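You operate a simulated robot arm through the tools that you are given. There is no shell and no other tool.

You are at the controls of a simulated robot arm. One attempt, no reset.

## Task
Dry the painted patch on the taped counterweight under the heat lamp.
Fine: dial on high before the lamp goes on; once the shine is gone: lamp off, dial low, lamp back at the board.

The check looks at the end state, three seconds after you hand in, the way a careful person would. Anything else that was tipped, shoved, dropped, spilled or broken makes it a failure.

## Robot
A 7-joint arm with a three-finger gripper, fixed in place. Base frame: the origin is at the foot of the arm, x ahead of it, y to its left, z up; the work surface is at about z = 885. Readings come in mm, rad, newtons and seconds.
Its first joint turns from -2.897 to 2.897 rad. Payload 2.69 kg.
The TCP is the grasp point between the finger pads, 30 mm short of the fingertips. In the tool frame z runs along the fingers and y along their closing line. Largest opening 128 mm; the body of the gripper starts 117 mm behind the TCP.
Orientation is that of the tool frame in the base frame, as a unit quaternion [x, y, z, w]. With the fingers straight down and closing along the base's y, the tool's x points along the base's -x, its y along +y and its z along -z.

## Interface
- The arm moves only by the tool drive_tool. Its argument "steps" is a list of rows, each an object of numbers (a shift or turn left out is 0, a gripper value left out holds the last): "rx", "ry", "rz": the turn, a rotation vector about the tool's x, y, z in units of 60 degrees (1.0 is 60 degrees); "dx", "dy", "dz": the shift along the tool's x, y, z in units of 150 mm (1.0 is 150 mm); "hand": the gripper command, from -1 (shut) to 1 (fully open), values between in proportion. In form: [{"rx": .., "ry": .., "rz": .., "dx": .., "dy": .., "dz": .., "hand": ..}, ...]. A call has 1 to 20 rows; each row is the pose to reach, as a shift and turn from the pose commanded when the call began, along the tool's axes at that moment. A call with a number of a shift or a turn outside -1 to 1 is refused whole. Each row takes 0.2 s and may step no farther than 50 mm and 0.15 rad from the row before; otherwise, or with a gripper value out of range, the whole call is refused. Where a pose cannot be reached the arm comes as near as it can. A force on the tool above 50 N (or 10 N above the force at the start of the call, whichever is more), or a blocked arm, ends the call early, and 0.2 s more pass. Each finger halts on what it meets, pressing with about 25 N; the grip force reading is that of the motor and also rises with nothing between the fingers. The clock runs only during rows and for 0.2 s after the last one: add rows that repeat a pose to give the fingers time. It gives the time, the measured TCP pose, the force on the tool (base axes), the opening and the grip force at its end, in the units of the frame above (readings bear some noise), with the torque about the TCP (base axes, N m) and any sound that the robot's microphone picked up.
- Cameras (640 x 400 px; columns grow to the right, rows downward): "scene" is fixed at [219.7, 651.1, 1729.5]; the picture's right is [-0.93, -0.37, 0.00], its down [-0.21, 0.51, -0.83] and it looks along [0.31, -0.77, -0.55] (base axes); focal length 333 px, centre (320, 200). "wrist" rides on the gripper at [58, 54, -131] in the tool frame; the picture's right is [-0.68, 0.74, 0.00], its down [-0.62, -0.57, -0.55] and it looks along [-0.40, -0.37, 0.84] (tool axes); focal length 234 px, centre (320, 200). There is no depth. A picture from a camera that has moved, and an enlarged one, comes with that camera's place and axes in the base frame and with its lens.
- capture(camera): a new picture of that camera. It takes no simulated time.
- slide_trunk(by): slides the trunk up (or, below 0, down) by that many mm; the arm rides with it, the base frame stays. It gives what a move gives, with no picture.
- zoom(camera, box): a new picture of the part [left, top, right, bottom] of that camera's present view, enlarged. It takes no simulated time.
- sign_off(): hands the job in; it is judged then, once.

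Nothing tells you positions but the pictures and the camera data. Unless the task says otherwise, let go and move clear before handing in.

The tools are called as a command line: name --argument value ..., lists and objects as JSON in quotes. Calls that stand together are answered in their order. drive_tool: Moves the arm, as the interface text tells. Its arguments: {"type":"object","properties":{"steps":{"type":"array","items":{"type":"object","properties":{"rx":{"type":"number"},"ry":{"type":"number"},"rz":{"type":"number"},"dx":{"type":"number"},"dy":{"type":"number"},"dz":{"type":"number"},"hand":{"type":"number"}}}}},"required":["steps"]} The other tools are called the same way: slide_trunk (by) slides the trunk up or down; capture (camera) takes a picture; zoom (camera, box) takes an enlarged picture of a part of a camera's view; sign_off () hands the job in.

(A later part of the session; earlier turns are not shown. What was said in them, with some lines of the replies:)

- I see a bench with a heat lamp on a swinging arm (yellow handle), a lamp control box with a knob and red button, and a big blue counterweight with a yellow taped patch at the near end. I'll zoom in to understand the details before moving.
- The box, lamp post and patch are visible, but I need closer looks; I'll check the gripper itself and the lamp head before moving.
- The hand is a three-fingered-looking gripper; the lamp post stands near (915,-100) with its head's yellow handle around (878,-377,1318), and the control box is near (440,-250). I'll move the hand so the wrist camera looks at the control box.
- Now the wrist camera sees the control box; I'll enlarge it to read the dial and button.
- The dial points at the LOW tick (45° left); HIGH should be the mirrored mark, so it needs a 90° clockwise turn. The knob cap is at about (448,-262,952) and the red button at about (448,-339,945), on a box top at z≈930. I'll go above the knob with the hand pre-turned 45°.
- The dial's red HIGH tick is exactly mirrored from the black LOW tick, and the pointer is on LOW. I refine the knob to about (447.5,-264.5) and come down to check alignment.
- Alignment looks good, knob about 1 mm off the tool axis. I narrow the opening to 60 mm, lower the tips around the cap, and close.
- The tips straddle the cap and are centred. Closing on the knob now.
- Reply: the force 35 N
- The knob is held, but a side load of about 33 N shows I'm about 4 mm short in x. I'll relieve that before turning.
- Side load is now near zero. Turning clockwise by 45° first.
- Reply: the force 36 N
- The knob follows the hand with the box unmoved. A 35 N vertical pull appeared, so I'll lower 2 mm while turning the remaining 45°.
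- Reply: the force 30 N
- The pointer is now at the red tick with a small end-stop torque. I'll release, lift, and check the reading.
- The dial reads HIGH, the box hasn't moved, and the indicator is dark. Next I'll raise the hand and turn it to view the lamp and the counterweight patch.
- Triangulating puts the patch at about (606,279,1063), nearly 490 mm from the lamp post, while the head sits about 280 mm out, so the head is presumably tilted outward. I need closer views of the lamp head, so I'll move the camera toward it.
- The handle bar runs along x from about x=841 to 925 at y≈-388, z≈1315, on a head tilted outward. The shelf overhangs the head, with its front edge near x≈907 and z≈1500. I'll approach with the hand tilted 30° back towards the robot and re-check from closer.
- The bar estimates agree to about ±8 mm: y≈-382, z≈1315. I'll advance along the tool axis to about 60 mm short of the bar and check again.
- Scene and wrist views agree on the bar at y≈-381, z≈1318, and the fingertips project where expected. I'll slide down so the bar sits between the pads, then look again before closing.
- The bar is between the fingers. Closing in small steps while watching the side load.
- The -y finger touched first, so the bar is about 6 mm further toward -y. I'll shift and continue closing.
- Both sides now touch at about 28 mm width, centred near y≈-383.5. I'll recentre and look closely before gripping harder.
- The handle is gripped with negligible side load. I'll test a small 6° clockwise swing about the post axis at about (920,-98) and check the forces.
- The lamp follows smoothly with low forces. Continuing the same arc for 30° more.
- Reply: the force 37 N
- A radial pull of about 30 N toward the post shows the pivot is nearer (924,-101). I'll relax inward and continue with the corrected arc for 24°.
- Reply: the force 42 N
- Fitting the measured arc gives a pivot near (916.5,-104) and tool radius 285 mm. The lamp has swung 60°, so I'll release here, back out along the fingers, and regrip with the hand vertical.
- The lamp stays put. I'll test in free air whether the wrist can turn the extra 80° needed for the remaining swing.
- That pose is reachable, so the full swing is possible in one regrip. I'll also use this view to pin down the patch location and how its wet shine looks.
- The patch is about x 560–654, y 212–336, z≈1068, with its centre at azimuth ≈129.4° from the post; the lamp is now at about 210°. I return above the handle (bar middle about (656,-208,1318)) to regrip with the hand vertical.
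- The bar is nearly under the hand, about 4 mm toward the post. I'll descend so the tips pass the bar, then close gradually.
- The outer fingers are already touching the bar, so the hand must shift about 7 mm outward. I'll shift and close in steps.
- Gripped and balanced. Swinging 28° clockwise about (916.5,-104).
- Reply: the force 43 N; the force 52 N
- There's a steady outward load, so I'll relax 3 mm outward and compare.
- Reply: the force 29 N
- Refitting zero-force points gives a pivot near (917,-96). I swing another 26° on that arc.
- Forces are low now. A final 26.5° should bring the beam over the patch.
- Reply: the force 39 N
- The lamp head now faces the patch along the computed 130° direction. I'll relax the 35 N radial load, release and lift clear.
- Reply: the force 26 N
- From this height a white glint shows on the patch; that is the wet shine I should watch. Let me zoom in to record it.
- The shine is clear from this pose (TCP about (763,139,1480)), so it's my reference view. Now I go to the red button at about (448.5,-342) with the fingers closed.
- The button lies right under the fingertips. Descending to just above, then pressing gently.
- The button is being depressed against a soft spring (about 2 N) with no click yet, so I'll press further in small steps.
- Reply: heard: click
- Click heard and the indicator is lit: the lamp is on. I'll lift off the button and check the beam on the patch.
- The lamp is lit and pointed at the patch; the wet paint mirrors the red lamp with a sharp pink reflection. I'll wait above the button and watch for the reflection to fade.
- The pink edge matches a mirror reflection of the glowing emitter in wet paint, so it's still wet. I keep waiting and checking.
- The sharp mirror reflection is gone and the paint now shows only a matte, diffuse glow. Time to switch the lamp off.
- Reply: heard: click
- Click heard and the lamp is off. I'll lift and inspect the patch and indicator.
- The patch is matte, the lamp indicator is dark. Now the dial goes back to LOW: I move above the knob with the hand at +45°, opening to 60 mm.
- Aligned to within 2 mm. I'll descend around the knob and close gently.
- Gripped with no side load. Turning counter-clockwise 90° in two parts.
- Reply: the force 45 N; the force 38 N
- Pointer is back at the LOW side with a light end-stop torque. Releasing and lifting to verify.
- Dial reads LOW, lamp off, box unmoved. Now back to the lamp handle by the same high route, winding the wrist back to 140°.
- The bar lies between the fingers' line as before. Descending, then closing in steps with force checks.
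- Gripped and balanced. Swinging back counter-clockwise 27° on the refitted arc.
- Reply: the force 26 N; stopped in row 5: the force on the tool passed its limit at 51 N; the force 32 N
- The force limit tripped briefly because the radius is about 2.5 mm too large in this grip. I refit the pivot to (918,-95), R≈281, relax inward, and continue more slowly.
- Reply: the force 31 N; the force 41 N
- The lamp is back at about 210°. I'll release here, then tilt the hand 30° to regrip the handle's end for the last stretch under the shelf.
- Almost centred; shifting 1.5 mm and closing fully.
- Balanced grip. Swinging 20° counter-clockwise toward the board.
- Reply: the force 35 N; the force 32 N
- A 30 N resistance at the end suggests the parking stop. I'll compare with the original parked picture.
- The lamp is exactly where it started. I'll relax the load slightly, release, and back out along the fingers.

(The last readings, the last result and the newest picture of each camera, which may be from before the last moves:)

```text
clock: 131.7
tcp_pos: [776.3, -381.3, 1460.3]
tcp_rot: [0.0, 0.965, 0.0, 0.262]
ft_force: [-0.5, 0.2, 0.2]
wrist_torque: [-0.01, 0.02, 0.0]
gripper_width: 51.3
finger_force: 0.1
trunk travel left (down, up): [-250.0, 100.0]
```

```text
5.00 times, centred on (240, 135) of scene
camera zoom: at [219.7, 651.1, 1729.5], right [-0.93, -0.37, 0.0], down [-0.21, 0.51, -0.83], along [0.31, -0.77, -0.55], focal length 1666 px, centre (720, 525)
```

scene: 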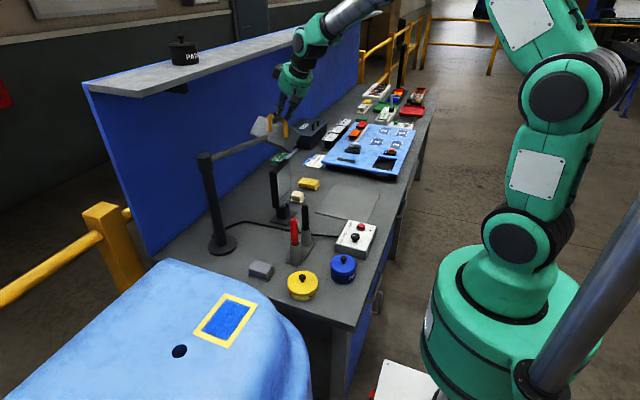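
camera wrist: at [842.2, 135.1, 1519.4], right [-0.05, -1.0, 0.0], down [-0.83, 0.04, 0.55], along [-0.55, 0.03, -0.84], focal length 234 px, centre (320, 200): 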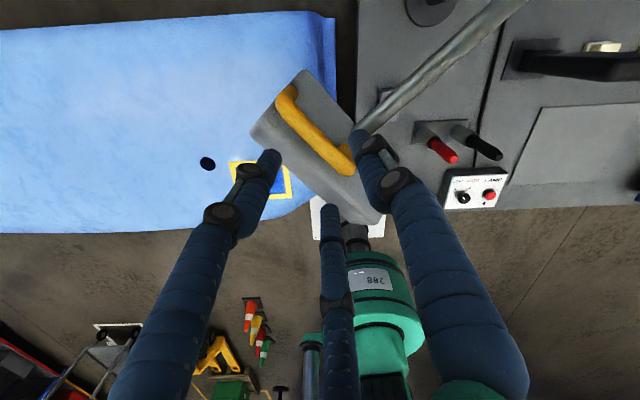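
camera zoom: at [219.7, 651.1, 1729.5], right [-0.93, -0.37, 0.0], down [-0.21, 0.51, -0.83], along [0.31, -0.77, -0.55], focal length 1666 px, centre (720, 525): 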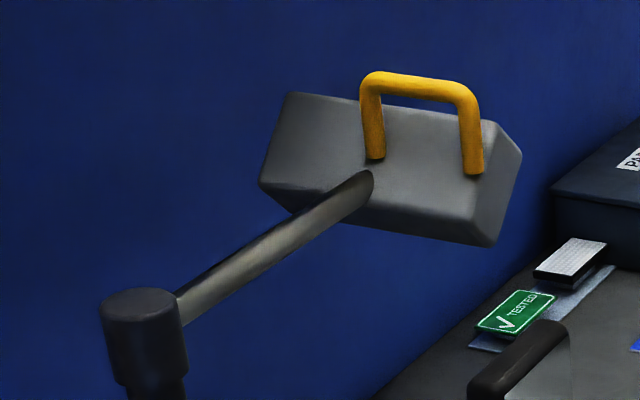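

The lamp is parked as originally and released. I move the hand clear and take a final look around.

drive_tool --steps '[{"dx": 0.125, "dy": 0.08, "dz": -0.1, "ry": 0.1}, {"dx": 0.25, "dy": 0.16, "dz": -0.2, "ry": 0.2}, {"dx": 0.376, "dy": 0.24, "dz": -0.31, "ry": 0.3}, {"dx": 0.5, "dy": 0.32, "dz": -0.41, "ry": 0.4}, {"dx": 0.626, "dy": 0.4, "dz": -0.515, "ry": 0.5}, {"dx": 0.626, "dy": 0.4, "dz": -0.515, "ry": 0.5}]'

capture --camera "scene"

zoom --camera "scene" --box '[180, 190, 400, 360]'

zoom --camera "scene" --box '[330, 200, 390, 260]'

```text
clock: 133.1
tcp_pos: [660.4, -324.8, 1481.6]
tcp_rot: [0.0, 1.0, 0.0, 0.001]
ft_force: [0.0, -0.2, -0.6]
wrist_torque: [-0.03, -0.02, 0.0]
gripper_width: 51.4
finger_force: 0.0
trunk travel left (down, up): [-250.0, 100.0]
```

```text
taken
```

scene: 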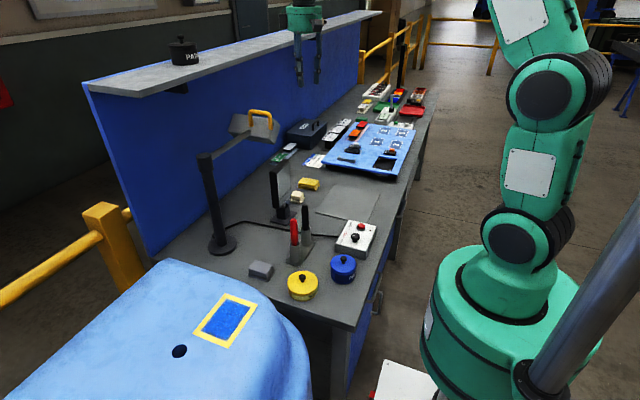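

```text
2.35 times, centred on (290, 275) of scene
camera zoom: at [219.7, 651.1, 1729.5], right [-0.93, -0.37, 0.0], down [-0.21, 0.51, -0.83], along [0.31, -0.77, -0.55], focal length 784 px, centre (391, 24)
```

zoom: 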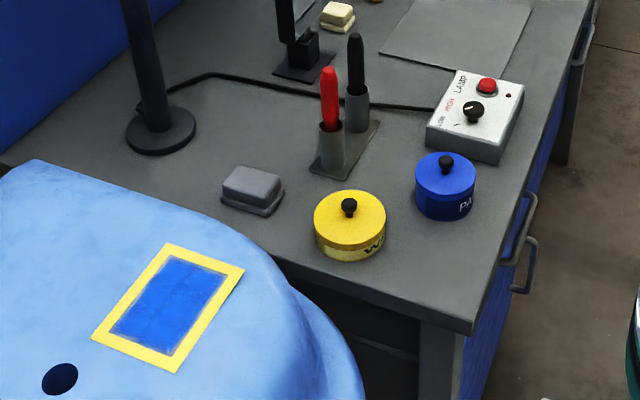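

```text
6.67 times, centred on (360, 230) of scene
camera zoom: at [219.7, 651.1, 1729.5], right [-0.93, -0.37, 0.0], down [-0.21, 0.51, -0.83], along [0.31, -0.77, -0.55], focal length 2221 px, centre (53, 0)
```

zoom: 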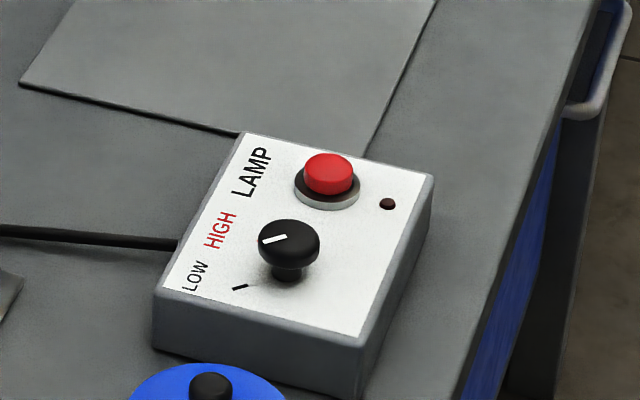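

The patch is matte, the lamp is off and back at the board, the dial is on LOW, and everything else is where it was. The hand is clear, so I'm handing in.

sign_off

```text
The job is handed in.
```

The painted patch is dry: the shine was gone before I switched the lamp off, and the job is handed in.

- **Order:** I set the dial to HIGH, swung the lamp over the patch, and then switched it on. It was lit for about 22 seconds, and the wet reflection disappeared 12 to 16 seconds in.
- **Lamp and dial now:** The lamp is off with its indicator dark, the dial is back on LOW, and the lamp is at the board. In the scene camera it looks the same as at the start.
- **Everything else:** Nothing looked tipped, shoved or dropped in the last pictures, and the hand is clear of the bench.
- **Force trip:** While swinging the lamp back, the load on the tool briefly passed the 50 N limit and stopped that move. I eased off and carried on; the lamp and its stand look unchanged.
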